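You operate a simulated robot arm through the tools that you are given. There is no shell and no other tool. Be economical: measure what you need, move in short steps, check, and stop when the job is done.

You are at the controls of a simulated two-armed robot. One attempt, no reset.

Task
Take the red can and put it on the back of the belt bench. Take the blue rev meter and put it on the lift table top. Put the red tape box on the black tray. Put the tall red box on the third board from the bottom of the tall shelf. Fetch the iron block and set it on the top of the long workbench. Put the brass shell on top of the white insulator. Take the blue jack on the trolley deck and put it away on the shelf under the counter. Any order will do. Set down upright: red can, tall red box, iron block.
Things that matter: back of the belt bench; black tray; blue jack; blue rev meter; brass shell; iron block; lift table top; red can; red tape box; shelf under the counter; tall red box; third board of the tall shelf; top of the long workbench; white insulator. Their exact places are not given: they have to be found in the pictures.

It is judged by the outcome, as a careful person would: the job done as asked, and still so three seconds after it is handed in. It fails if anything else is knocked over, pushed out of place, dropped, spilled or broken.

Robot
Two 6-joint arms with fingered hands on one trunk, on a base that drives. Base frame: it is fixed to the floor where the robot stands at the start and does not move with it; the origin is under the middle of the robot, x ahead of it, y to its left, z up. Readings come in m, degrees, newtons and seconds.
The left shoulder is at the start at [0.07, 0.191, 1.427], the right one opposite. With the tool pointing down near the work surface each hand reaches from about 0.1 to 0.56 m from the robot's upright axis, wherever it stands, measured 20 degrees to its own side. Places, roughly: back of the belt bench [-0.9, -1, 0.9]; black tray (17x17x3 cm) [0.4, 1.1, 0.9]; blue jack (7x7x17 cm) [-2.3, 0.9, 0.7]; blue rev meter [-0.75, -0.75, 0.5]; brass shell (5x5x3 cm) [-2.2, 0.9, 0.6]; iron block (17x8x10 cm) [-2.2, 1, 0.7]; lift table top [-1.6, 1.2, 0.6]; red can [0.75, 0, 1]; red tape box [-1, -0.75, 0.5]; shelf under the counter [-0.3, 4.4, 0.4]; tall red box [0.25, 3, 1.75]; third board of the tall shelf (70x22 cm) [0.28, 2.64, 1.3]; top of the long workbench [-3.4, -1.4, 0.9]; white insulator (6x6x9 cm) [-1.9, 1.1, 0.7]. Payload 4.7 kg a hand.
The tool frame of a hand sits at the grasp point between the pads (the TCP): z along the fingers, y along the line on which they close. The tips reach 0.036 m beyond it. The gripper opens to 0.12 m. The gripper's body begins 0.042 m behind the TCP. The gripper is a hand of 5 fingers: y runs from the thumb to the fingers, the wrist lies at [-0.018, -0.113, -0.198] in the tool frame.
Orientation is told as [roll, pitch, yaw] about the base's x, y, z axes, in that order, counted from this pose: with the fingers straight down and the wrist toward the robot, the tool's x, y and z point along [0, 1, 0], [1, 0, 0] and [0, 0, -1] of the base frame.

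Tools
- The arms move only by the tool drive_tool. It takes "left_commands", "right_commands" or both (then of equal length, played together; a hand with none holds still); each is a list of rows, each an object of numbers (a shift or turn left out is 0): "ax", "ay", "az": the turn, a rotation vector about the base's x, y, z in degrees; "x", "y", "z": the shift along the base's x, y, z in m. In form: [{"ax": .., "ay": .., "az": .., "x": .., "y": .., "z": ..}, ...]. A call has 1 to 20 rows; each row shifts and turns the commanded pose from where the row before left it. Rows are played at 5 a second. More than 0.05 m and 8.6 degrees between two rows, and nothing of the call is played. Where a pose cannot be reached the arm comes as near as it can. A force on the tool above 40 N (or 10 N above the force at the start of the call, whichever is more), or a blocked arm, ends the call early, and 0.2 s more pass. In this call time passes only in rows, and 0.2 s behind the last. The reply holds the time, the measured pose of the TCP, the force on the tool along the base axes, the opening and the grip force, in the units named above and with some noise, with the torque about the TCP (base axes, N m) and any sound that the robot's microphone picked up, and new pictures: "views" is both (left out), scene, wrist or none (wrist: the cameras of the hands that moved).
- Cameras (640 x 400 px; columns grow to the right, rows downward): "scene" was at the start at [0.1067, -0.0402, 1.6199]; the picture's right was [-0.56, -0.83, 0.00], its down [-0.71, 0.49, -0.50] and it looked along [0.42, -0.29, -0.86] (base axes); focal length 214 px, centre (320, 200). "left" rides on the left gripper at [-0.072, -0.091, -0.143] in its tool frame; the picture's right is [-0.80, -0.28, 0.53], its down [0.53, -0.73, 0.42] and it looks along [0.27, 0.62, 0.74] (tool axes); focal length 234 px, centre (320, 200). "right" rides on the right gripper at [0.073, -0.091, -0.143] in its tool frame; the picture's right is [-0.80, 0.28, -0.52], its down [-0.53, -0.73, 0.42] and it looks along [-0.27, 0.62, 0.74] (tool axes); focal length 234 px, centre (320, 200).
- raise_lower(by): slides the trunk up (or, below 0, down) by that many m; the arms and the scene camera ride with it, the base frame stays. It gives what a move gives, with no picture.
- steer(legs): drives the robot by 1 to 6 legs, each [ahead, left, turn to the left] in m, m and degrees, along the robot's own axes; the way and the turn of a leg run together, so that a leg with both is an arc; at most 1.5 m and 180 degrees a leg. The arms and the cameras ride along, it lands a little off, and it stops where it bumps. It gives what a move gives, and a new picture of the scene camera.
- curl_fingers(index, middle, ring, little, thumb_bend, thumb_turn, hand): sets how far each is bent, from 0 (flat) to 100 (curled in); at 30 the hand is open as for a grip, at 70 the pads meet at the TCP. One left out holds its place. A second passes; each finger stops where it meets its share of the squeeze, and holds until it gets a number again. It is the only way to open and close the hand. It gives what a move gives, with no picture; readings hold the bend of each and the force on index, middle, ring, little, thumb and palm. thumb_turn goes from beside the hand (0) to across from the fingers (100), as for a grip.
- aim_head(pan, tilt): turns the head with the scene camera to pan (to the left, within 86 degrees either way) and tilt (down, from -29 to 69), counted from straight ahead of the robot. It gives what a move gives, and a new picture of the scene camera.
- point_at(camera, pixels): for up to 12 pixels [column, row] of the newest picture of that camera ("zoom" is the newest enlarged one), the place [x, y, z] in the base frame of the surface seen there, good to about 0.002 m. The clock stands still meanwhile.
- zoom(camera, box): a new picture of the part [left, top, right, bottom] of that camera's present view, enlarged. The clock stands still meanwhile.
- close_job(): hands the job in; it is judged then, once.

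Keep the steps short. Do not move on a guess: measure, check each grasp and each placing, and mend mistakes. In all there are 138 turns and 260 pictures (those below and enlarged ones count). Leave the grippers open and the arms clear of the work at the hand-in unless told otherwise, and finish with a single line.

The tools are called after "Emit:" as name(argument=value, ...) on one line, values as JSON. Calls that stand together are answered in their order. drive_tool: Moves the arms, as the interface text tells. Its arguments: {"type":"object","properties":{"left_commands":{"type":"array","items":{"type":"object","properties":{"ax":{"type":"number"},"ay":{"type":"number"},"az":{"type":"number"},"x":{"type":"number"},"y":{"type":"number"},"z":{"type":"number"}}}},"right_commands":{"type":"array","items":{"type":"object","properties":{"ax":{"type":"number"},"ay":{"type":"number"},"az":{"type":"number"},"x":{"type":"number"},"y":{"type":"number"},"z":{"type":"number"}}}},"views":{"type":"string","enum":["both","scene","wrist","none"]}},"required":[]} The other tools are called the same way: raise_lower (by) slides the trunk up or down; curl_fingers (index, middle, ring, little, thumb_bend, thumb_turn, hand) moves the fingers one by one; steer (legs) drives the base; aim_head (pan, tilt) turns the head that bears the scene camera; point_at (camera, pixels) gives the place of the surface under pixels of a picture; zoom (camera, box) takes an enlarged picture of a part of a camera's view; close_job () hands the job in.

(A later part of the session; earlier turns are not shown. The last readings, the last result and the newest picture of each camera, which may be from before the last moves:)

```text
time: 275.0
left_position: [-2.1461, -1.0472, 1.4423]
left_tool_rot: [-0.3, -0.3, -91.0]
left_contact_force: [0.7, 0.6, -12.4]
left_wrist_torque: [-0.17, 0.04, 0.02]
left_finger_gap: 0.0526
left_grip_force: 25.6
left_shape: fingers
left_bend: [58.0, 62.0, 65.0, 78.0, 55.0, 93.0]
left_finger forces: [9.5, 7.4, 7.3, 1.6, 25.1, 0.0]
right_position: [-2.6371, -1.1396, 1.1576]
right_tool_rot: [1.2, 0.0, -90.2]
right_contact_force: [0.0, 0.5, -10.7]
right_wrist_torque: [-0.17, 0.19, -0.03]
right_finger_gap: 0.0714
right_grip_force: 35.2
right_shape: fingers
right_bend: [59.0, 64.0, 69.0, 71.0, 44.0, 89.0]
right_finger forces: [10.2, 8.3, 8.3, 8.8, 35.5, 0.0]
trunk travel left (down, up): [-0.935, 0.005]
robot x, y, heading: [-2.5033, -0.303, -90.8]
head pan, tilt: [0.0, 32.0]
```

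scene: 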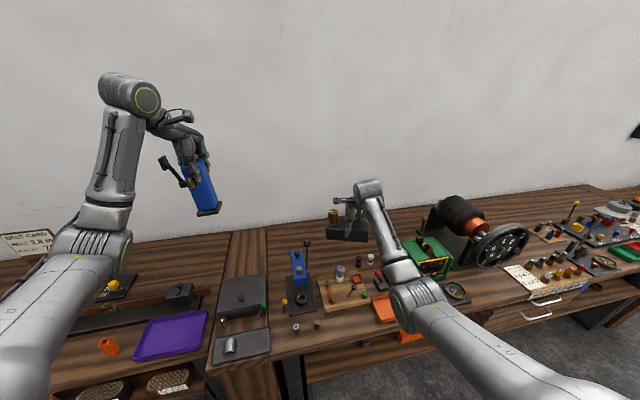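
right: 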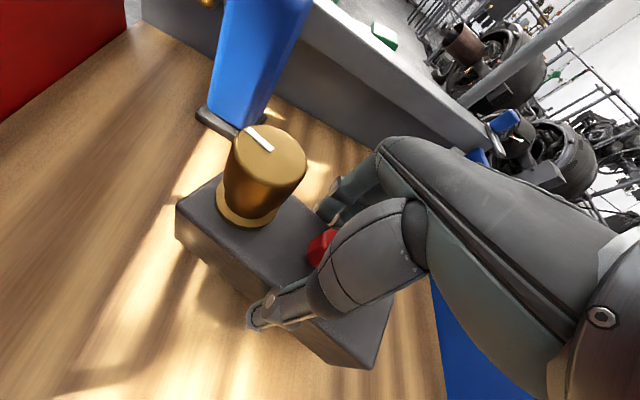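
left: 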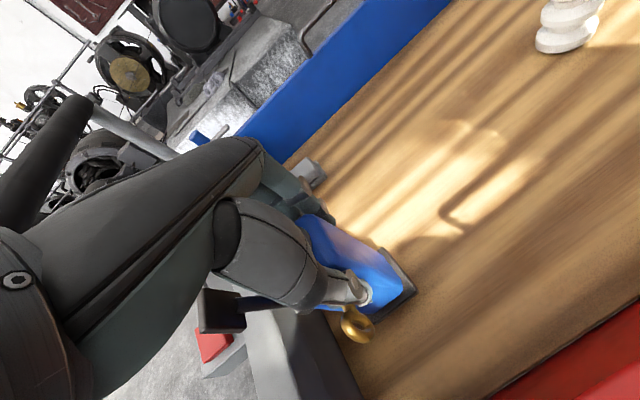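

Bottles end at y -1.16, so I place at y≈-1.31. I drive 0.17 ahead, lower the trunk 0.13 and check.

Emit:
steer(legs=[[0.17, 0, 0]])

Emit:
raise_lower(by=-0.13)

Emit:
drive_tool(right_commands=[{"z": -0.03}, {"z": -0.03}, {}], views="both")

```text
time: 276.5
left_position: [-2.1463, -1.2123, 1.4416]
left_tool_rot: [-0.4, -0.2, -90.8]
left_contact_force: [0.6, 0.6, -10.9]
left_wrist_torque: [-0.16, 0.07, 0.01]
left_finger_gap: 0.0526
left_grip_force: 25.7
left_shape: fingers
left_bend: [58.0, 62.0, 65.0, 78.0, 55.0, 93.0]
left_finger forces: [9.4, 7.5, 7.0, 1.7, 25.2, 0.0]
right_position: [-2.6378, -1.3062, 1.1588]
right_tool_rot: [1.3, 0.2, -90.1]
right_contact_force: [-0.1, 0.6, -9.2]
right_wrist_torque: [-0.18, 0.21, 0.0]
right_finger_gap: 0.0715
right_grip_force: 36.5
right_shape: fingers
right_bend: [59.0, 64.0, 69.0, 71.0, 44.0, 89.0]
right_finger forces: [10.2, 8.2, 8.4, 8.7, 35.7, 0.0]
trunk travel left (down, up): [-0.935, 0.005]
robot x, y, heading: [-2.5034, -0.472, -90.5]
head pan, tilt: [0.0, 32.0]
```

scene: 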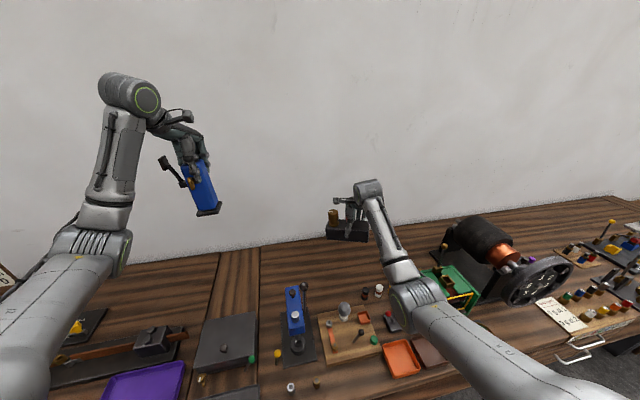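

```text
time: 278.1
left_position: [-2.1471, -1.2161, 1.3084]
left_tool_rot: [-0.4, -0.1, -90.7]
left_contact_force: [-0.6, 0.0, -12.0]
left_wrist_torque: [-0.17, 0.08, -0.01]
left_finger_gap: 0.0525
left_grip_force: 25.7
left_shape: fingers
left_bend: [58.0, 62.0, 65.0, 78.0, 55.0, 93.0]
left_finger forces: [9.6, 7.5, 7.2, 1.8, 25.1, 0.1]
right_position: [-2.6375, -1.3093, 1.0262]
right_tool_rot: [1.3, 0.3, -90.2]
right_contact_force: [-0.6, 0.7, -11.4]
right_wrist_torque: [-0.19, 0.18, -0.05]
right_finger_gap: 0.0714
right_grip_force: 35.5
right_shape: fingers
right_bend: [59.0, 64.0, 69.0, 71.0, 44.0, 89.0]
right_finger forces: [10.2, 8.3, 8.2, 8.7, 35.7, 0.0]
trunk travel left (down, up): [-0.805, 0.135]
robot x, y, heading: [-2.5024, -0.4765, -90.7]
head pan, tilt: [0.0, 32.0]
```

```text
time: 278.9
left_position: [-2.1465, -1.2153, 1.3095]
left_tool_rot: [-0.3, -0.2, -90.7]
left_contact_force: [0.6, 1.3, -11.7]
left_wrist_torque: [-0.14, 0.04, -0.03]
left_finger_gap: 0.0529
left_grip_force: 24.9
left_shape: fingers
left_bend: [58.0, 62.0, 65.0, 78.0, 55.0, 93.0]
left_finger forces: [9.7, 7.5, 7.1, 1.7, 25.1, 0.1]
right_position: [-2.6376, -1.3076, 0.9673]
right_tool_rot: [1.4, 0.1, -90.2]
right_contact_force: [0.4, -0.7, -10.5]
right_wrist_torque: [-0.2, 0.22, 0.0]
right_finger_gap: 0.0712
right_grip_force: 35.6
right_shape: fingers
right_bend: [59.0, 64.0, 69.0, 71.0, 44.0, 89.0]
right_finger forces: [10.2, 8.2, 8.3, 8.8, 35.5, 0.1]
trunk travel left (down, up): [-0.805, 0.135]
robot x, y, heading: [-2.5051, -0.4721, -90.7]
head pan, tilt: [0.0, 32.0]
```

scene: 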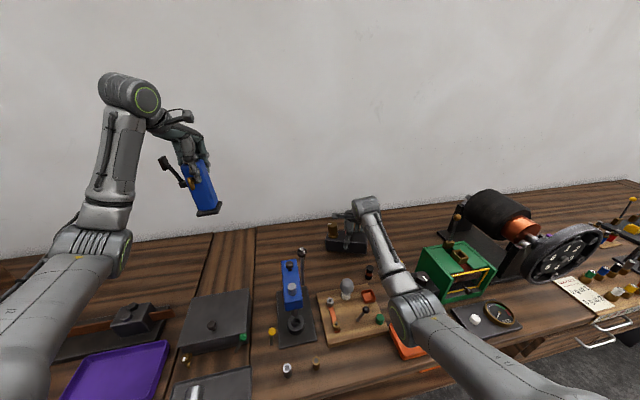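
right: 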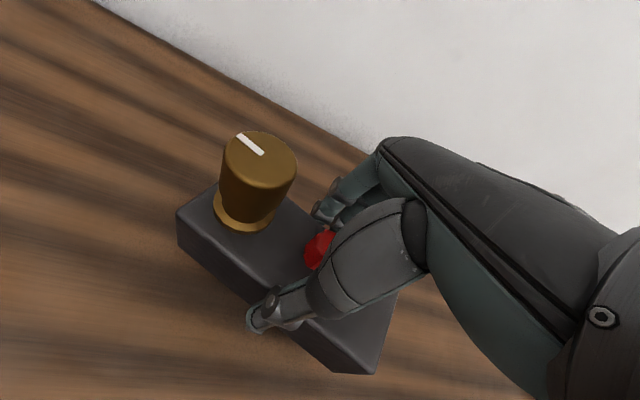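

Free area below. I lower slowly to contact (expected z≈0.945).

Emit:
drive_tool(right_commands=[{"z": -0.012}, {"z": -0.005}, {"z": -0.004}, {"z": -0.003}, {}], views="none")

```text
time: 280.1
left_position: [-2.1468, -1.2139, 1.3116]
left_tool_rot: [-0.3, -0.2, -90.8]
left_contact_force: [0.2, 0.5, -13.3]
left_wrist_torque: [-0.13, 0.07, 0.05]
left_finger_gap: 0.0528
left_grip_force: 25.8
left_shape: fingers
left_bend: [58.0, 62.0, 65.0, 78.0, 55.0, 93.0]
left_finger forces: [9.7, 7.5, 7.1, 1.7, 25.0, 0.0]
right_position: [-2.6382, -1.3065, 0.9468]
right_tool_rot: [1.2, -0.1, -90.1]
right_contact_force: [-4.8, -2.1, 11.0]
right_wrist_torque: [0.3, -0.47, 0.11]
right_finger_gap: 0.0716
right_grip_force: 40.2
right_shape: fingers
right_bend: [58.0, 64.0, 69.0, 71.0, 44.0, 90.0]
right_finger forces: [13.6, 8.6, 8.1, 7.5, 42.0, 0.0]
trunk travel left (down, up): [-0.805, 0.135]
robot x, y, heading: [-2.5001, -0.4753, -90.7]
head pan, tilt: [0.0, 32.0]
```

Touching. I release and lift straight up.

Emit:
curl_fingers(hand="right", index=30, middle=30, ring=30, little=30, thumb_bend=25)

Emit:
drive_tool(right_commands=[{"z": 0.03}, {"z": 0.045}, {"z": 0.045}, {"z": 0.045}, {"z": 0.045}, {}], views="wrist")

Emit:
raise_lower(by=0.13)

Emit:
steer(legs=[[-0.75, 0, 0]])

```text
time: 281.1
left_position: [-2.1469, -1.2154, 1.3097]
left_tool_rot: [-0.2, -0.1, -90.8]
left_contact_force: [-0.2, 0.2, -13.4]
left_wrist_torque: [-0.14, 0.05, -0.01]
left_finger_gap: 0.0523
left_grip_force: 25.7
left_shape: fingers
left_bend: [58.0, 62.0, 65.0, 78.0, 55.0, 93.0]
left_finger forces: [9.6, 7.4, 7.1, 1.7, 25.0, 0.1]
right_position: [-2.6366, -1.3067, 0.9428]
right_tool_rot: [1.2, 0.3, -90.1]
right_contact_force: [-0.4, 0.0, -0.3]
right_wrist_torque: [0.02, 0.0, 0.0]
right_finger_gap: 0.1268
right_grip_force: 0.1
right_shape: fingers
right_bend: [30.0, 30.0, 30.0, 30.0, 25.0, 97.0]
right_finger forces: [0.0, 0.0, 0.1, 0.1, 0.0, 0.1]
trunk travel left (down, up): [-0.805, 0.135]
robot x, y, heading: [-2.5019, -0.4725, -90.8]
head pan, tilt: [0.0, 32.0]
```

```text
time: 282.5
left_position: [-2.1468, -1.2152, 1.3107]
left_tool_rot: [-0.3, -0.1, -90.7]
left_contact_force: [0.5, -0.4, -12.7]
left_wrist_torque: [-0.13, 0.13, -0.04]
left_finger_gap: 0.0528
left_grip_force: 25.5
left_shape: fingers
left_bend: [58.0, 62.0, 65.0, 78.0, 55.0, 93.0]
left_finger forces: [9.5, 7.5, 7.2, 1.7, 24.9, 0.0]
right_position: [-2.637, -1.3069, 1.1548]
right_tool_rot: [1.3, 0.3, -90.2]
right_contact_force: [-0.5, 0.2, 0.0]
right_wrist_torque: [-0.01, 0.0, -0.02]
right_finger_gap: 0.127
right_grip_force: 0.1
right_shape: fingers
right_bend: [30.0, 30.0, 30.0, 30.0, 25.0, 97.0]
right_finger forces: [0.1, 0.0, 0.0, 0.1, 0.0, 0.0]
trunk travel left (down, up): [-0.805, 0.135]
robot x, y, heading: [-2.5089, -0.4706, -90.7]
head pan, tilt: [0.0, 32.0]
```

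right: 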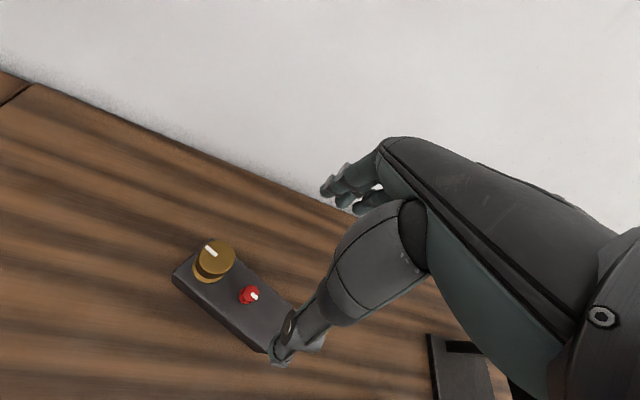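

```text
time: 284.1
left_position: [-2.1455, -1.2162, 1.4403]
left_tool_rot: [-0.3, -0.1, -90.8]
left_contact_force: [-0.8, -0.5, -12.8]
left_wrist_torque: [-0.17, 0.1, -0.01]
left_finger_gap: 0.0528
left_grip_force: 25.4
left_shape: fingers
left_bend: [58.0, 62.0, 65.0, 78.0, 55.0, 93.0]
left_finger forces: [9.6, 7.4, 7.1, 1.8, 25.0, 0.0]
right_position: [-2.6364, -1.3087, 1.2833]
right_tool_rot: [1.3, 0.2, -90.2]
right_contact_force: [0.1, -0.8, 0.3]
right_wrist_torque: [0.0, -0.01, 0.04]
right_finger_gap: 0.127
right_grip_force: 0.1
right_shape: fingers
right_bend: [30.0, 30.0, 30.0, 30.0, 25.0, 97.0]
right_finger forces: [0.0, 0.0, 0.0, 0.0, 0.0, 0.1]
trunk travel left (down, up): [-0.935, 0.005]
robot x, y, heading: [-2.5039, -0.4705, -90.8]
head pan, tilt: [0.0, 32.0]
```

```text
time: 288.1
left_position: [-2.1312, -0.4691, 1.44]
left_tool_rot: [-0.3, -0.2, -89.8]
left_contact_force: [0.3, -0.5, -12.5]
left_wrist_torque: [-0.1, 0.09, -0.02]
left_finger_gap: 0.0525
left_grip_force: 25.3
left_shape: fingers
left_bend: [58.0, 62.0, 65.0, 78.0, 55.0, 93.0]
left_finger forces: [9.6, 7.5, 7.1, 1.8, 25.0, 0.1]
right_position: [-2.6211, -0.5699, 1.2834]
right_tool_rot: [1.2, 0.3, -89.2]
right_contact_force: [-0.1, 0.6, -0.8]
right_wrist_torque: [0.01, 0.01, -0.02]
right_finger_gap: 0.127
right_grip_force: 0.1
right_shape: fingers
right_bend: [30.0, 30.0, 30.0, 30.0, 25.0, 97.0]
right_finger forces: [0.0, 0.0, 0.1, 0.0, 0.0, 0.0]
trunk travel left (down, up): [-0.935, 0.005]
robot x, y, heading: [-2.5027, 0.2704, -89.8]
head pan, tilt: [0.0, 32.0]
```

scene: 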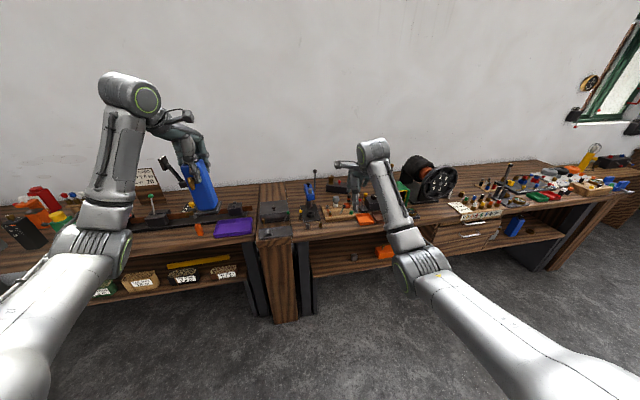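

Block placed upright on the workbench. Now I travel to the tall shelf: turn, go east, then north, facing +x, arms high.

Emit:
steer(legs=[[0, 0, 89.8], [1.5, 0, 0], [0.15, 0, 0], [0, 1.5, 0], [0, 0.95, 0]])

Emit:
aim_head(pan=0, tilt=0)

Emit:
aim_head(pan=45, tilt=25)

```text
time: 311.9
left_position: [-0.0953, 3.0476, 1.4408]
left_tool_rot: [-0.3, -0.1, -0.8]
left_contact_force: [-0.1, -0.2, -12.2]
left_wrist_torque: [-0.07, -0.15, 0.0]
left_finger_gap: 0.0524
left_grip_force: 24.4
left_shape: fingers
left_bend: [58.0, 62.0, 65.0, 78.0, 55.0, 93.0]
left_finger forces: [9.3, 7.3, 6.9, 1.8, 23.4, 0.1]
right_position: [-0.0034, 2.5572, 1.2837]
right_tool_rot: [1.3, 0.2, -0.1]
right_contact_force: [0.0, 0.8, 0.3]
right_wrist_torque: [0.05, -0.03, -0.01]
right_finger_gap: 0.127
right_grip_force: 0.0
right_shape: fingers
right_bend: [30.0, 30.0, 30.0, 30.0, 25.0, 97.0]
right_finger forces: [0.0, 0.0, 0.0, 0.0, 0.0, 0.0]
trunk travel left (down, up): [-0.935, 0.005]
robot x, y, heading: [-0.8385, 2.6943, -0.8]
head pan, tilt: [0.0, 32.0]
```

scene: 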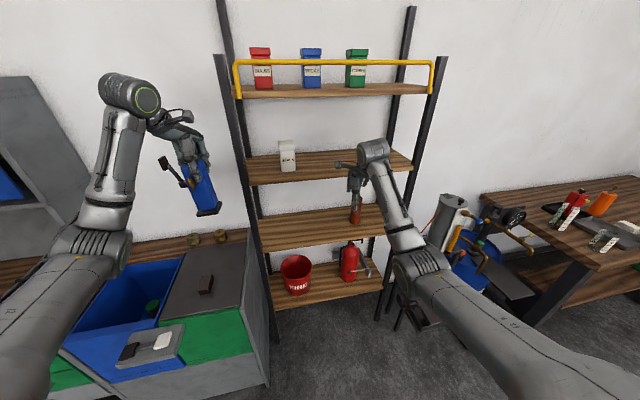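

```text
time: 312.9
left_position: [-0.0947, 3.0481, 1.4399]
left_tool_rot: [-0.3, -0.2, -0.8]
left_contact_force: [-1.3, 0.0, -11.5]
left_wrist_torque: [-0.08, -0.12, 0.02]
left_finger_gap: 0.052
left_grip_force: 24.3
left_shape: fingers
left_bend: [58.0, 62.0, 65.0, 78.0, 55.0, 93.0]
left_finger forces: [9.3, 7.3, 7.0, 1.8, 23.4, 0.1]
right_position: [-0.0023, 2.5584, 1.2838]
right_tool_rot: [1.2, 0.2, -0.3]
right_contact_force: [0.7, 0.1, 0.4]
right_wrist_torque: [0.01, 0.01, 0.0]
right_finger_gap: 0.127
right_grip_force: 0.0
right_shape: fingers
right_bend: [30.0, 30.0, 30.0, 30.0, 25.0, 97.0]
right_finger forces: [0.0, 0.0, 0.1, 0.0, 0.0, 0.1]
trunk travel left (down, up): [-0.935, 0.005]
robot x, y, heading: [-0.8395, 2.6895, -0.6]
head pan, tilt: [0.0, 0.0]
```

scene: 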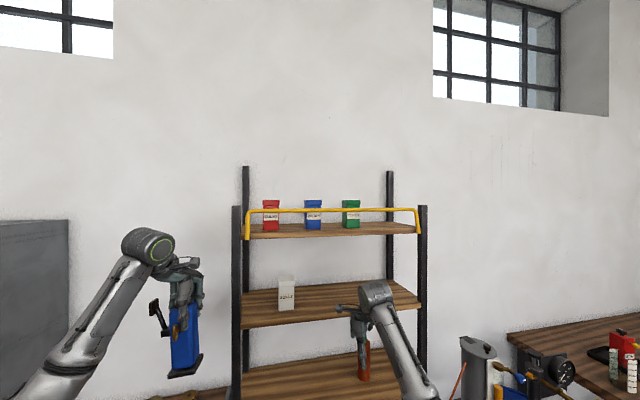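

```text
time: 314.0
left_position: [-0.0954, 3.0483, 1.4409]
left_tool_rot: [-0.3, -0.1, -0.8]
left_contact_force: [-0.1, -0.6, -12.4]
left_wrist_torque: [-0.08, -0.12, 0.01]
left_finger_gap: 0.0524
left_grip_force: 24.4
left_shape: fingers
left_bend: [58.0, 62.0, 65.0, 78.0, 55.0, 93.0]
left_finger forces: [9.3, 7.3, 6.9, 1.8, 23.3, 0.0]
right_position: [-0.0036, 2.5569, 1.285]
right_tool_rot: [1.3, 0.3, -0.2]
right_contact_force: [0.7, -0.4, -0.3]
right_wrist_torque: [-0.01, 0.05, 0.02]
right_finger_gap: 0.1268
right_grip_force: 0.0
right_shape: fingers
right_bend: [30.0, 30.0, 30.0, 30.0, 25.0, 97.0]
right_finger forces: [0.0, 0.0, 0.0, 0.0, 0.0, 0.1]
trunk travel left (down, up): [-0.935, 0.005]
robot x, y, heading: [-0.8395, 2.6893, -1.0]
head pan, tilt: [45.0, 25.0]
```

scene: 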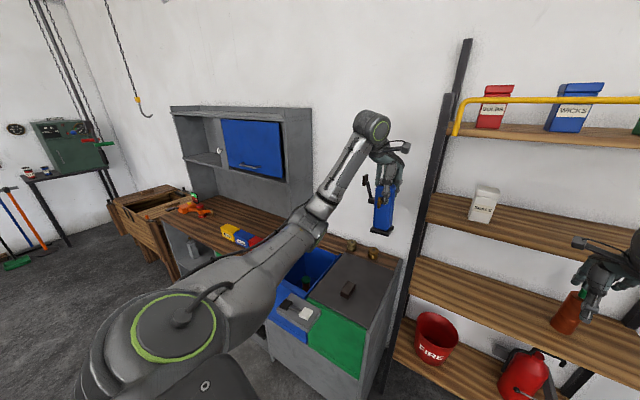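

Red tall box is at the top board's left end behind a yellow rail; third board has a white box. I measure boxes, rail and boards, and the counter's underside.

Emit:
point_at(camera="scene", pixels=[[497, 90], [490, 112], [483, 122], [505, 118], [500, 101], [560, 120], [458, 128], [480, 205], [560, 225], [470, 222], [445, 110], [540, 128]])

Emit:
zoom(camera="scene", box=[420, 60, 640, 260])

Emit:
zoom(camera="scene", box=[100, 90, 320, 330])

Emit:
point_at(camera="scene", pixels=[[185, 255], [200, 265], [190, 240], [225, 255], [210, 285], [180, 275], [240, 265], [165, 220], [250, 290], [270, 330]])

```text
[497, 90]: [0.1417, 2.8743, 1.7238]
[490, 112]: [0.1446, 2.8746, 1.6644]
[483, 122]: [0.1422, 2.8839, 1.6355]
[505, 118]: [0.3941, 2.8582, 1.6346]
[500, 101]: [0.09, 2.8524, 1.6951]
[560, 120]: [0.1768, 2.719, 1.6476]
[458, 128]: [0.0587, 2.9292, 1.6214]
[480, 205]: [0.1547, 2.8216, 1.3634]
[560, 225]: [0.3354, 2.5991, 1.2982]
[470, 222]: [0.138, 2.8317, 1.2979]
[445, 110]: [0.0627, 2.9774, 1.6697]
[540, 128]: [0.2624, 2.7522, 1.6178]
```

```text
2.00 times, centred on (530, 160) of scene
```

zoom: 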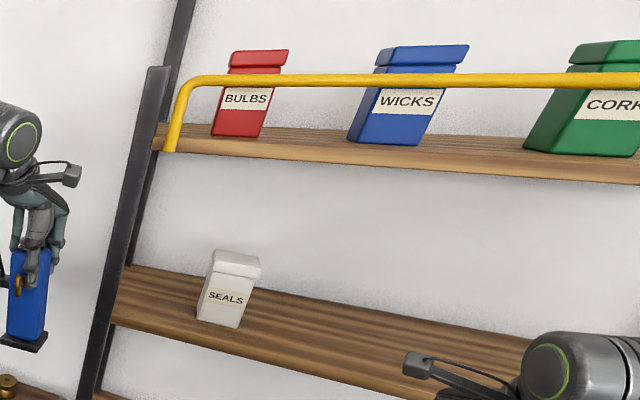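

```text
1.67 times, centred on (210, 210) of scene
```

zoom: 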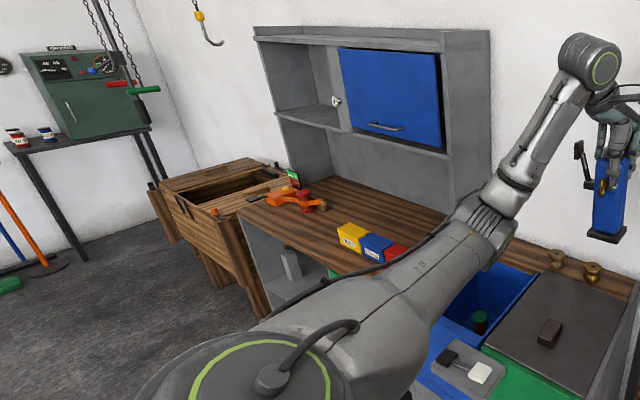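

```text
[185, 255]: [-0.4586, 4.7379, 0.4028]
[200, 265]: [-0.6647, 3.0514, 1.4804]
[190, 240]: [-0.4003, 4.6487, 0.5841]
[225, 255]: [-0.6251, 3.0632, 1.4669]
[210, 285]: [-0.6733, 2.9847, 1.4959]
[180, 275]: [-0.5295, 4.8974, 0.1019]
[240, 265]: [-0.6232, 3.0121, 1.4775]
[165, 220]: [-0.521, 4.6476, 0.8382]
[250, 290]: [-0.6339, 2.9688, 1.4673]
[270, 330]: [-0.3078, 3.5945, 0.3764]
```

I deliver the jack first: the counter's open shelf (z 0.40) is near y≈4.5. I back up, go north and lower the trunk, then look.

Emit:
steer(legs=[[-0.5, 0, 0], [0, 1.4, 1], [0, 0.25, 0]])

Emit:
raise_lower(by=-0.4)

Emit:
aim_head(pan=0, tilt=28)

Emit:
point_at(camera="scene", pixels=[[200, 260], [240, 260], [280, 260], [320, 260], [360, 260], [240, 220], [280, 220], [320, 220], [280, 200], [280, 280], [320, 290], [240, 290]])

```text
time: 324.9
left_position: [-0.6314, 4.7181, 1.4423]
left_tool_rot: [-0.2, 0.0, 1.5]
left_contact_force: [-0.7, -0.5, -12.4]
left_wrist_torque: [-0.04, -0.11, 0.02]
left_finger_gap: 0.0521
left_grip_force: 24.3
left_shape: fingers
left_bend: [58.0, 62.0, 65.0, 78.0, 55.0, 93.0]
left_finger forces: [9.3, 7.1, 6.7, 1.9, 23.6, 0.0]
right_position: [-0.5201, 4.2331, 1.2832]
right_tool_rot: [1.4, 0.2, 2.2]
right_contact_force: [0.3, -0.8, 0.2]
right_wrist_torque: [0.05, -0.02, 0.03]
right_finger_gap: 0.1269
right_grip_force: 0.1
right_shape: fingers
right_bend: [30.0, 30.0, 30.0, 30.0, 25.0, 97.0]
right_finger forces: [0.0, 0.0, 0.0, 0.0, 0.0, 0.0]
trunk travel left (down, up): [-0.935, 0.005]
robot x, y, heading: [-1.3604, 4.3358, 1.6]
head pan, tilt: [45.0, 25.0]
```

scene: 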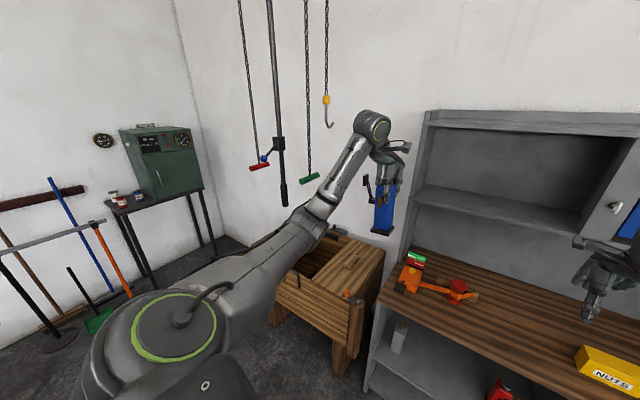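

```text
time: 328.7
left_position: [-0.6314, 4.7223, 1.0416]
left_tool_rot: [-0.4, -0.1, 1.5]
left_contact_force: [-0.1, -0.6, -12.1]
left_wrist_torque: [-0.04, -0.17, -0.02]
left_finger_gap: 0.0517
left_grip_force: 24.4
left_shape: fingers
left_bend: [58.0, 62.0, 65.0, 78.0, 55.0, 93.0]
left_finger forces: [9.3, 7.3, 6.7, 1.9, 23.5, 0.0]
right_position: [-0.5195, 4.2346, 0.8849]
right_tool_rot: [1.2, 0.2, 2.1]
right_contact_force: [0.8, -0.4, 0.4]
right_wrist_torque: [0.01, 0.01, 0.04]
right_finger_gap: 0.1271
right_grip_force: 0.0
right_shape: fingers
right_bend: [30.0, 30.0, 30.0, 30.0, 25.0, 97.0]
right_finger forces: [0.0, 0.0, 0.1, 0.1, 0.0, 0.0]
trunk travel left (down, up): [-0.535, 0.405]
robot x, y, heading: [-1.3576, 4.3367, 1.8]
head pan, tilt: [45.0, 25.0]
```

```text
time: 329.8
left_position: [-0.6307, 4.7219, 1.0404]
left_tool_rot: [-0.3, -0.1, 1.5]
left_contact_force: [0.0, 0.9, -12.4]
left_wrist_torque: [-0.06, -0.16, 0.0]
left_finger_gap: 0.0523
left_grip_force: 24.8
left_shape: fingers
left_bend: [58.0, 62.0, 65.0, 78.0, 55.0, 93.0]
left_finger forces: [9.3, 7.3, 6.8, 1.9, 23.4, 0.0]
right_position: [-0.5193, 4.2346, 0.8838]
right_tool_rot: [1.2, 0.3, 2.0]
right_contact_force: [0.1, 0.2, 0.1]
right_wrist_torque: [0.0, -0.01, -0.01]
right_finger_gap: 0.1266
right_grip_force: 0.0
right_shape: fingers
right_bend: [30.0, 30.0, 30.0, 30.0, 25.0, 97.0]
right_finger forces: [0.0, 0.0, 0.1, 0.0, 0.0, 0.0]
trunk travel left (down, up): [-0.535, 0.405]
robot x, y, heading: [-1.3588, 4.3374, 1.7]
head pan, tilt: [0.0, 28.0]
```

scene: 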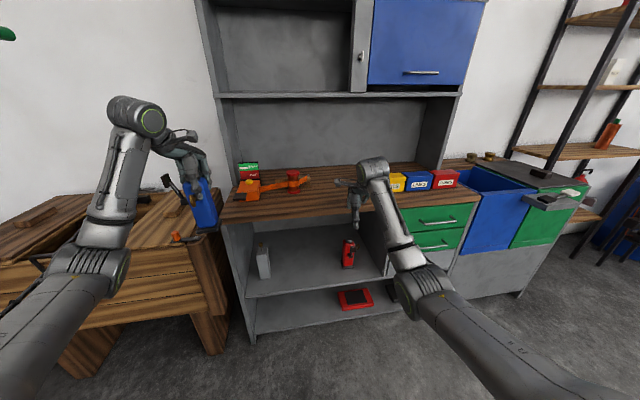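

```text
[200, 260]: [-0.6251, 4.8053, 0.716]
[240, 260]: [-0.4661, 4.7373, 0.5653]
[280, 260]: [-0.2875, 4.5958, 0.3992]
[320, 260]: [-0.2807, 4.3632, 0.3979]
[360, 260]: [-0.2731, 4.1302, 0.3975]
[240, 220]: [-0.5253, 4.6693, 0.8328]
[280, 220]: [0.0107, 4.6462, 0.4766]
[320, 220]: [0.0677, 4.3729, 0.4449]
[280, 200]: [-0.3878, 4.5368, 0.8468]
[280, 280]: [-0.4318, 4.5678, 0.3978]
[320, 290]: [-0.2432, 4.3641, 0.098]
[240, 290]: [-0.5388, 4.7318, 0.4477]
```

Right hand is close to the counter, so I retract it. The jack will go on the shelf (z 0.398) at about (-0.44,4.43), between the grey can and the red item. I align sideways and lower in front of the counter.

Emit:
drive_tool(right_commands=[{"x": -0.045}, {"x": -0.045}, {"x": -0.045}, {"x": -0.045}, {"x": -0.045}, {"x": -0.045}, {}], left_commands=[{"y": -0.02, "x": -0.008}, {"y": -0.02, "x": -0.008}, {"y": -0.02, "x": -0.008}, {"y": -0.02, "x": -0.008}, {"y": -0.02}, {"y": -0.02}, {}], views="none")

Emit:
steer(legs=[[0, -0.16, -1.6]])

Emit:
raise_lower(by=-0.25)

Emit:
drive_tool(left_commands=[{"z": -0.045}, {"z": -0.045}, {"z": -0.045}, {"z": -0.04}, {}], views="scene")

```text
time: 331.4
left_position: [-0.6027, 4.6388, 1.0078]
left_tool_rot: [-0.4, -0.3, 1.5]
left_contact_force: [-0.1, 0.6, -12.8]
left_wrist_torque: [-0.07, -0.12, -0.01]
left_finger_gap: 0.0519
left_grip_force: 23.9
left_shape: fingers
left_bend: [58.0, 62.0, 65.0, 78.0, 55.0, 93.0]
left_finger forces: [9.3, 7.2, 6.7, 1.9, 23.7, 0.0]
left hand out of reach, approached as far as the arm can: row 1, 2, 3, 4, 5, 6
right_position: [-0.7327, 4.258, 0.8155]
right_tool_rot: [0.6, -0.4, 1.8]
right_contact_force: [0.3, 0.7, -0.3]
right_wrist_torque: [-0.02, 0.01, -0.02]
right_finger_gap: 0.1269
right_grip_force: 0.1
right_shape: fingers
right_bend: [30.0, 30.0, 30.0, 30.0, 25.0, 97.0]
right_finger forces: [0.0, 0.0, 0.0, 0.0, 0.0, 0.0]
right hand out of reach, approached as far as the arm can: row 3, 4, 5, 6
trunk travel left (down, up): [-0.535, 0.405]
robot x, y, heading: [-1.3595, 4.335, 1.6]
head pan, tilt: [0.0, 28.0]
```

```text
time: 332.9
left_position: [-0.5921, 4.4578, 1.0071]
left_tool_rot: [-0.3, -0.1, 0.0]
left_contact_force: [0.0, 0.1, -11.6]
left_wrist_torque: [-0.06, -0.17, 0.01]
left_finger_gap: 0.0521
left_grip_force: 24.0
left_shape: fingers
left_bend: [58.0, 62.0, 65.0, 78.0, 55.0, 93.0]
left_finger forces: [9.3, 7.1, 6.7, 1.8, 23.8, 0.0]
right_position: [-0.7341, 4.079, 0.8127]
right_tool_rot: [0.6, 0.0, 0.2]
right_contact_force: [0.7, 0.0, 0.6]
right_wrist_torque: [0.01, 0.01, 0.02]
right_finger_gap: 0.1267
right_grip_force: 0.1
right_shape: fingers
right_bend: [30.0, 30.0, 30.0, 30.0, 25.0, 97.0]
right_finger forces: [0.1, 0.0, 0.0, 0.0, 0.0, 0.0]
trunk travel left (down, up): [-0.535, 0.405]
robot x, y, heading: [-1.3547, 4.1727, 0.2]
head pan, tilt: [0.0, 28.0]
```

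scene: 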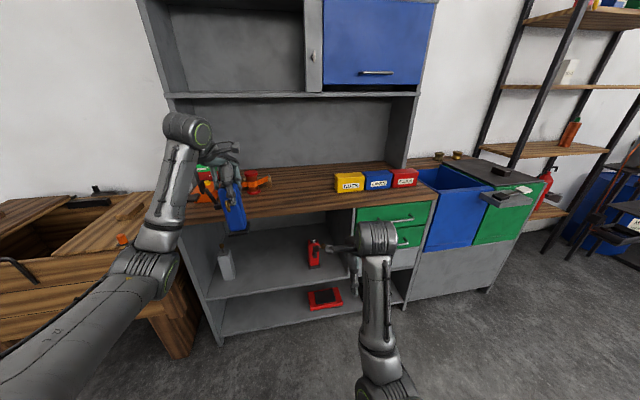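

```text
time: 335.4
left_position: [-0.5926, 4.4583, 0.7584]
left_tool_rot: [-0.4, -0.2, 0.0]
left_contact_force: [-0.1, -0.8, -13.0]
left_wrist_torque: [-0.1, -0.15, -0.04]
left_finger_gap: 0.0523
left_grip_force: 24.3
left_shape: fingers
left_bend: [58.0, 62.0, 65.0, 78.0, 55.0, 93.0]
left_finger forces: [9.2, 7.1, 6.7, 1.9, 23.7, 0.0]
right_position: [-0.7336, 4.0797, 0.5625]
right_tool_rot: [0.5, -0.1, 0.0]
right_contact_force: [0.1, -0.1, 0.4]
right_wrist_torque: [0.0, -0.03, 0.0]
right_finger_gap: 0.1268
right_grip_force: 0.2
right_shape: fingers
right_bend: [30.0, 30.0, 30.0, 30.0, 25.0, 97.0]
right_finger forces: [0.1, 0.0, 0.0, 0.0, 0.0, 0.0]
trunk travel left (down, up): [-0.285, 0.655]
robot x, y, heading: [-1.358, 4.178, 0.0]
head pan, tilt: [0.0, 28.0]
```

```text
time: 336.6
left_position: [-0.5922, 4.4597, 0.5842]
left_tool_rot: [-0.4, -0.3, 0.0]
left_contact_force: [0.4, -0.5, -12.3]
left_wrist_torque: [-0.09, -0.17, 0.01]
left_finger_gap: 0.0521
left_grip_force: 24.4
left_shape: fingers
left_bend: [58.0, 62.0, 65.0, 78.0, 55.0, 93.0]
left_finger forces: [9.1, 7.2, 6.8, 2.0, 23.5, 0.1]
right_position: [-0.7333, 4.0795, 0.5634]
right_tool_rot: [0.5, -0.1, 0.1]
right_contact_force: [0.1, -0.1, -0.2]
right_wrist_torque: [0.01, 0.01, 0.03]
right_finger_gap: 0.1268
right_grip_force: 0.0
right_shape: fingers
right_bend: [30.0, 30.0, 30.0, 30.0, 25.0, 97.0]
right_finger forces: [0.1, 0.0, 0.0, 0.0, 0.1, 0.1]
trunk travel left (down, up): [-0.285, 0.655]
robot x, y, heading: [-1.3558, 4.1747, 0.2]
head pan, tilt: [0.0, 28.0]
```

scene: 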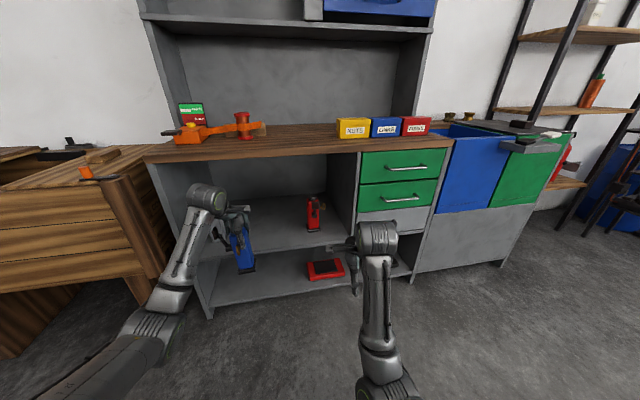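

I measure the jack's tilt, the shelf front edge and the counter's lower edge.

Emit:
point_at(camera="scene", pixels=[[238, 230], [248, 266], [236, 262], [254, 262], [250, 245], [290, 244], [295, 252], [300, 150], [300, 158], [215, 190], [310, 222], [232, 205]])

Emit:
zoom(camera="scene", box=[140, 130, 360, 310])

```text
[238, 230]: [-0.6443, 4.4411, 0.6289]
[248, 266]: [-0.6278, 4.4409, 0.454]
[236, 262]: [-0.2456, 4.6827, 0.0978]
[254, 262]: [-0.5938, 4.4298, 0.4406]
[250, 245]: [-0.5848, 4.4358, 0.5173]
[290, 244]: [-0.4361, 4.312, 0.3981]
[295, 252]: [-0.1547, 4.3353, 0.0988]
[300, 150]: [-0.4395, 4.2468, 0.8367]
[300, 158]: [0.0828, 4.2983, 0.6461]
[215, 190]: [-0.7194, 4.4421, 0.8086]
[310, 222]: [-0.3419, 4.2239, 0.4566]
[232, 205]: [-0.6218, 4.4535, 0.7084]
```

```text
2.22 times, centred on (250, 220) of scene
```

zoom: 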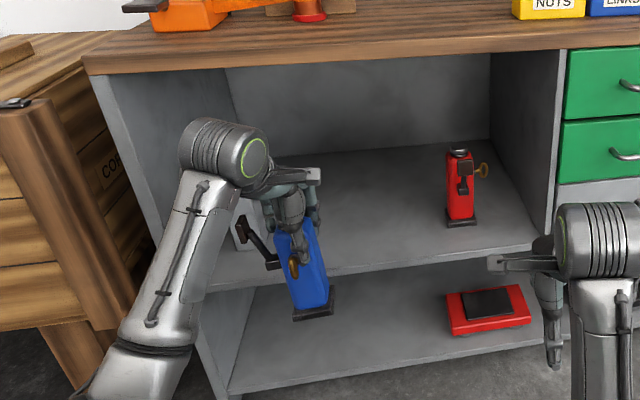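

A red jack already stands on this shelf – right place. Shelf edge is x≈-0.45, so I go in to x≈-0.40: 0.10 by arm and 0.09 by base, then lower.

Emit:
drive_tool(left_commands=[{"x": 0.035}, {"x": 0.035}, {"x": 0.03}, {}], views="none")

Emit:
steer(legs=[[0.09, 0, 0]])

Emit:
drive_tool(left_commands=[{"z": -0.012}, {"z": -0.008}, {"z": -0.006}, {"z": -0.005}, {}], views="both")

```text
time: 337.6
left_position: [-0.493, 4.458, 0.5839]
left_tool_rot: [-0.3, -0.1, 0.0]
left_contact_force: [0.1, -0.6, -12.0]
left_wrist_torque: [-0.11, -0.17, 0.0]
left_finger_gap: 0.0523
left_grip_force: 24.4
left_shape: fingers
left_bend: [58.0, 62.0, 65.0, 78.0, 55.0, 93.0]
left_finger forces: [9.4, 7.3, 6.8, 2.0, 23.9, 0.0]
right_position: [-0.7328, 4.0789, 0.5635]
right_tool_rot: [0.5, -0.1, 0.1]
right_contact_force: [0.5, 0.4, 0.2]
right_wrist_torque: [0.0, 0.0, 0.0]
right_finger_gap: 0.127
right_grip_force: 0.0
right_shape: fingers
right_bend: [30.0, 30.0, 30.0, 30.0, 25.0, 97.0]
right_finger forces: [0.0, 0.0, 0.0, 0.0, 0.1, 0.0]
trunk travel left (down, up): [-0.285, 0.655]
robot x, y, heading: [-1.3528, 4.1755, 0.3]
head pan, tilt: [0.0, 28.0]
```

```text
time: 338.7
left_position: [-0.4024, 4.4571, 0.5821]
left_tool_rot: [-0.4, -0.1, -0.1]
left_contact_force: [0.4, 0.4, -12.5]
left_wrist_torque: [-0.1, -0.17, 0.01]
left_finger_gap: 0.0518
left_grip_force: 24.9
left_shape: fingers
left_bend: [58.0, 62.0, 65.0, 78.0, 55.0, 93.0]
left_finger forces: [9.4, 7.4, 6.9, 2.1, 23.9, 0.1]
right_position: [-0.6431, 4.0797, 0.5629]
right_tool_rot: [0.5, -0.1, 0.1]
right_contact_force: [0.6, 0.0, -1.4]
right_wrist_torque: [0.01, -0.02, -0.05]
right_finger_gap: 0.1267
right_grip_force: 0.2
right_shape: fingers
right_bend: [30.0, 30.0, 30.0, 30.0, 25.0, 97.0]
right_finger forces: [0.0, 0.1, 0.0, 0.0, 0.0, 0.1]
trunk travel left (down, up): [-0.285, 0.655]
robot x, y, heading: [-1.2648, 4.1749, 0.3]
head pan, tilt: [0.0, 28.0]
```

scene: 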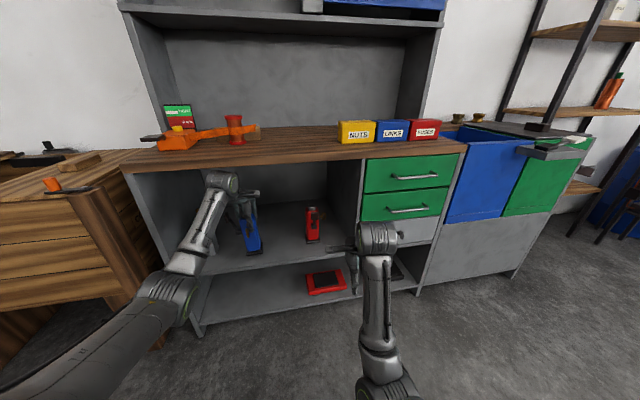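

```text
time: 339.9
left_position: [-0.4035, 4.4555, 0.5597]
left_tool_rot: [-0.3, -0.7, -0.1]
left_contact_force: [-3.2, -6.6, 17.1]
left_wrist_torque: [0.02, 0.14, 0.07]
left_finger_gap: 0.0523
left_grip_force: 27.2
left_shape: fingers
left_bend: [59.0, 62.0, 66.0, 78.0, 55.0, 93.0]
left_finger forces: [8.8, 7.5, 6.8, 1.1, 30.5, 0.0]
right_position: [-0.6447, 4.0789, 0.5664]
right_tool_rot: [0.6, -0.3, 0.1]
right_contact_force: [-0.3, -0.1, -0.5]
right_wrist_torque: [-0.03, 0.02, -0.01]
right_finger_gap: 0.127
right_grip_force: 0.1
right_shape: fingers
right_bend: [30.0, 30.0, 30.0, 30.0, 25.0, 97.0]
right_finger forces: [0.1, 0.0, 0.1, 0.0, 0.1, 0.0]
trunk travel left (down, up): [-0.285, 0.655]
robot x, y, heading: [-1.2661, 4.171, 0.2]
head pan, tilt: [0.0, 28.0]
```

scene: 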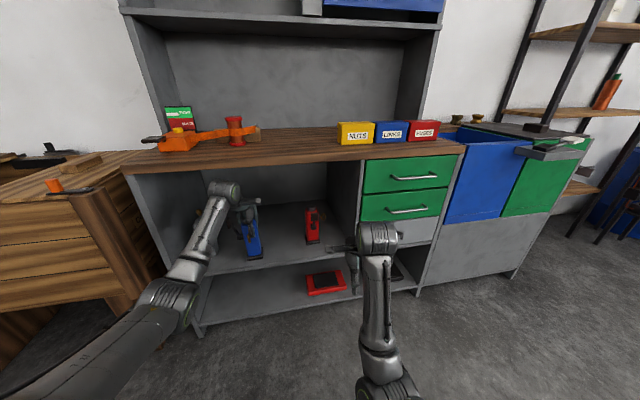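
left: 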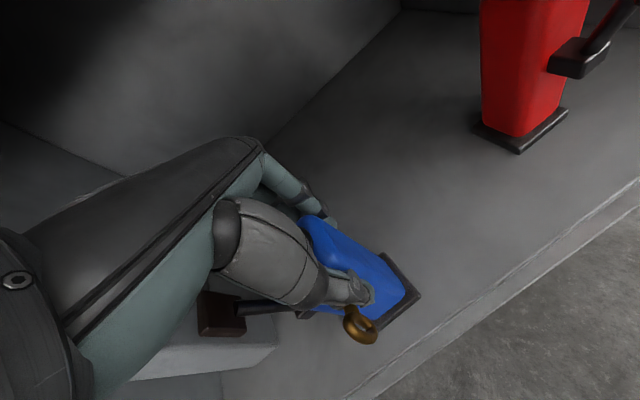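

Touchdown at 17 N. I ease, open, then slide the hand to the right (free side: no lever, ring passed) and back out.

Emit:
curl_fingers(hand="left", index=30, middle=30, ring=30, little=30, thumb_bend=25)

Emit:
drive_tool(left_commands=[{"z": 0.008}, {"y": -0.025}, {"y": -0.035}, {"y": -0.035}, {"y": -0.01}, {"x": -0.04}, {"x": -0.045}, {"x": -0.045}, {"x": -0.045}, {}], views="both")

```text
time: 340.9
left_position: [-0.4023, 4.4578, 0.5537]
left_tool_rot: [-0.4, -0.3, 0.0]
left_contact_force: [0.3, -0.6, -0.2]
left_wrist_torque: [0.03, -0.04, 0.05]
left_finger_gap: 0.1266
left_grip_force: 0.3
left_shape: fingers
left_bend: [30.0, 30.0, 30.0, 30.0, 26.0, 97.0]
left_finger forces: [0.0, 0.0, 0.0, 0.0, 0.6, 0.0]
right_position: [-0.6434, 4.0793, 0.5637]
right_tool_rot: [0.5, -0.3, 0.2]
right_contact_force: [-0.9, 0.9, -0.6]
right_wrist_torque: [0.0, 0.01, -0.01]
right_finger_gap: 0.1269
right_grip_force: 0.1
right_shape: fingers
right_bend: [30.0, 30.0, 30.0, 30.0, 25.0, 97.0]
right_finger forces: [0.0, 0.0, 0.0, 0.1, 0.0, 0.0]
trunk travel left (down, up): [-0.285, 0.655]
robot x, y, heading: [-1.2667, 4.1782, 0.1]
head pan, tilt: [0.0, 28.0]
```

```text
time: 343.1
left_position: [-0.5791, 4.3516, 0.5594]
left_tool_rot: [-0.4, -0.3, 0.0]
left_contact_force: [-0.2, -0.3, -0.7]
left_wrist_torque: [-0.02, 0.0, 0.0]
left_finger_gap: 0.1271
left_grip_force: 0.0
left_shape: fingers
left_bend: [30.0, 30.0, 30.0, 30.0, 25.0, 98.0]
left_finger forces: [0.0, 0.0, 0.1, 0.1, 0.0, 0.1]
right_position: [-0.645, 4.0794, 0.5643]
right_tool_rot: [0.6, -0.2, 0.1]
right_contact_force: [0.9, -0.4, 0.5]
right_wrist_torque: [0.0, -0.01, -0.03]
right_finger_gap: 0.127
right_grip_force: 0.0
right_shape: fingers
right_bend: [30.0, 30.0, 30.0, 30.0, 25.0, 97.0]
right_finger forces: [0.0, 0.0, 0.0, 0.0, 0.0, 0.1]
trunk travel left (down, up): [-0.285, 0.655]
robot x, y, heading: [-1.2646, 4.172, 0.2]
head pan, tilt: [0.0, 28.0]
```

scene: 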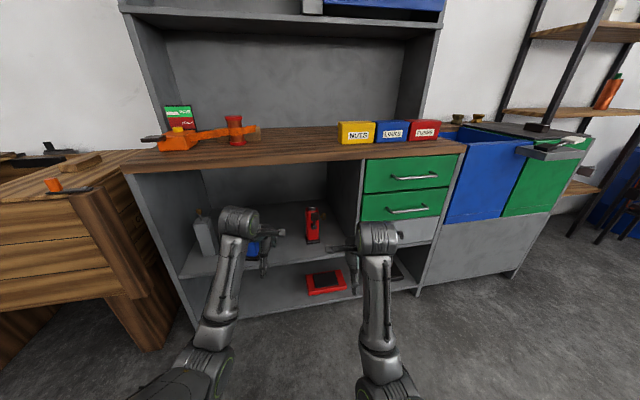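
left: 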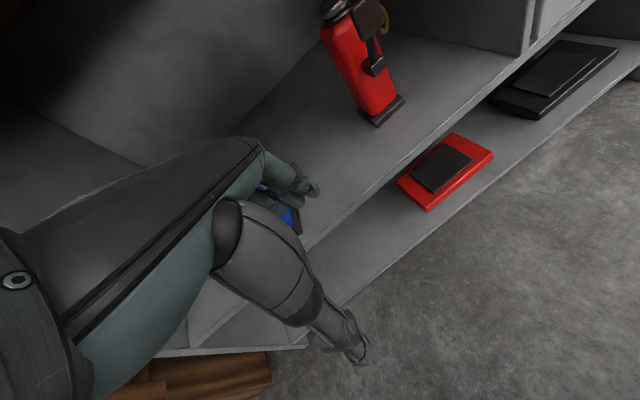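

I back off, which also shows the jack.

Emit:
steer(legs=[[-0.3, 0, 0]])

Emit:
zoom(camera="scene", box=[150, 140, 400, 310])

Emit:
raise_lower(by=0.4)

Emit:
raise_lower(by=0.25)

```text
time: 345.2
left_position: [-0.8755, 4.3511, 0.5601]
left_tool_rot: [-0.4, -0.3, 0.0]
left_contact_force: [0.4, -0.3, 0.1]
left_wrist_torque: [0.0, -0.03, -0.03]
left_finger_gap: 0.1269
left_grip_force: 0.0
left_shape: fingers
left_bend: [30.0, 30.0, 30.0, 30.0, 25.0, 98.0]
left_finger forces: [0.0, 0.0, 0.0, 0.0, 0.0, 0.1]
right_position: [-0.9432, 4.0785, 0.5642]
right_tool_rot: [0.5, -0.3, 0.2]
right_contact_force: [0.1, -0.5, 0.1]
right_wrist_torque: [0.01, 0.02, 0.0]
right_finger_gap: 0.1272
right_grip_force: 0.1
right_shape: fingers
right_bend: [30.0, 30.0, 30.0, 30.0, 25.0, 97.0]
right_finger forces: [0.1, 0.1, 0.0, 0.0, 0.0, 0.0]
trunk travel left (down, up): [-0.285, 0.655]
robot x, y, heading: [-1.5593, 4.1767, -0.2]
head pan, tilt: [0.0, 28.0]
```

scene: 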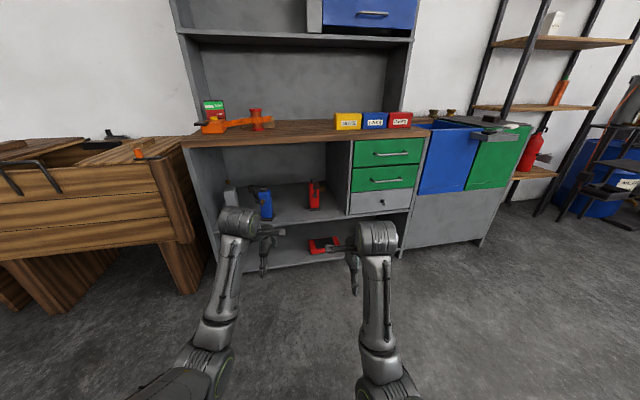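

```text
2.35 times, centred on (275, 225) of scene
```

zoom: 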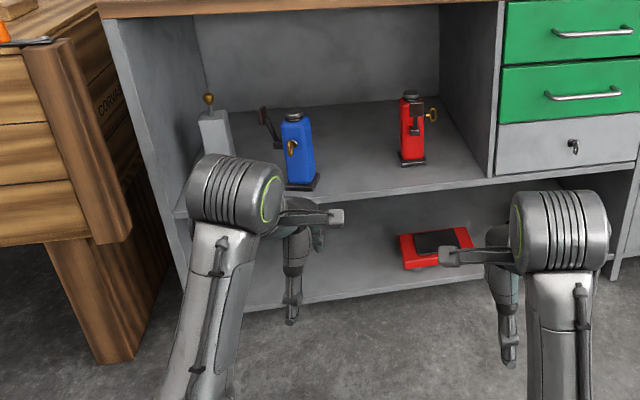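

```text
time: 349.0
left_position: [-0.8767, 4.3513, 0.9604]
left_tool_rot: [-0.3, -0.2, 0.0]
left_contact_force: [0.0, 0.2, 0.3]
left_wrist_torque: [0.0, -0.03, 0.02]
left_finger_gap: 0.1265
left_grip_force: 0.0
left_shape: fingers
left_bend: [30.0, 30.0, 30.0, 30.0, 25.0, 98.0]
left_finger forces: [0.0, 0.1, 0.0, 0.0, 0.0, 0.0]
right_position: [-0.9405, 4.0775, 0.9651]
right_tool_rot: [0.6, -0.2, 0.1]
right_contact_force: [-0.2, -0.3, 0.5]
right_wrist_torque: [-0.01, -0.02, 0.01]
right_finger_gap: 0.1267
right_grip_force: 0.1
right_shape: fingers
right_bend: [30.0, 30.0, 30.0, 30.0, 25.0, 97.0]
right_finger forces: [0.1, 0.1, 0.1, 0.0, 0.0, 0.1]
trunk travel left (down, up): [-0.685, 0.255]
robot x, y, heading: [-1.5647, 4.1749, 0.3]
head pan, tilt: [0.0, 28.0]
```

```text
time: 351.6
left_position: [-0.8748, 4.3507, 1.2103]
left_tool_rot: [-0.4, -0.4, -0.1]
left_contact_force: [0.6, -0.8, 0.5]
left_wrist_torque: [-0.04, 0.02, 0.01]
left_finger_gap: 0.1269
left_grip_force: 0.0
left_shape: fingers
left_bend: [30.0, 30.0, 30.0, 30.0, 25.0, 98.0]
left_finger forces: [0.0, 0.0, 0.0, 0.0, 0.0, 0.1]
right_position: [-0.9408, 4.0775, 1.2137]
right_tool_rot: [0.6, -0.2, 0.1]
right_contact_force: [-0.1, 0.2, 0.3]
right_wrist_torque: [-0.01, -0.03, 0.02]
right_finger_gap: 0.127
right_grip_force: 0.1
right_shape: fingers
right_bend: [30.0, 30.0, 30.0, 30.0, 25.0, 97.0]
right_finger forces: [0.0, 0.0, 0.0, 0.0, 0.1, 0.0]
trunk travel left (down, up): [-0.935, 0.005]
robot x, y, heading: [-1.5669, 4.1721, 0.2]
head pan, tilt: [0.0, 28.0]
```

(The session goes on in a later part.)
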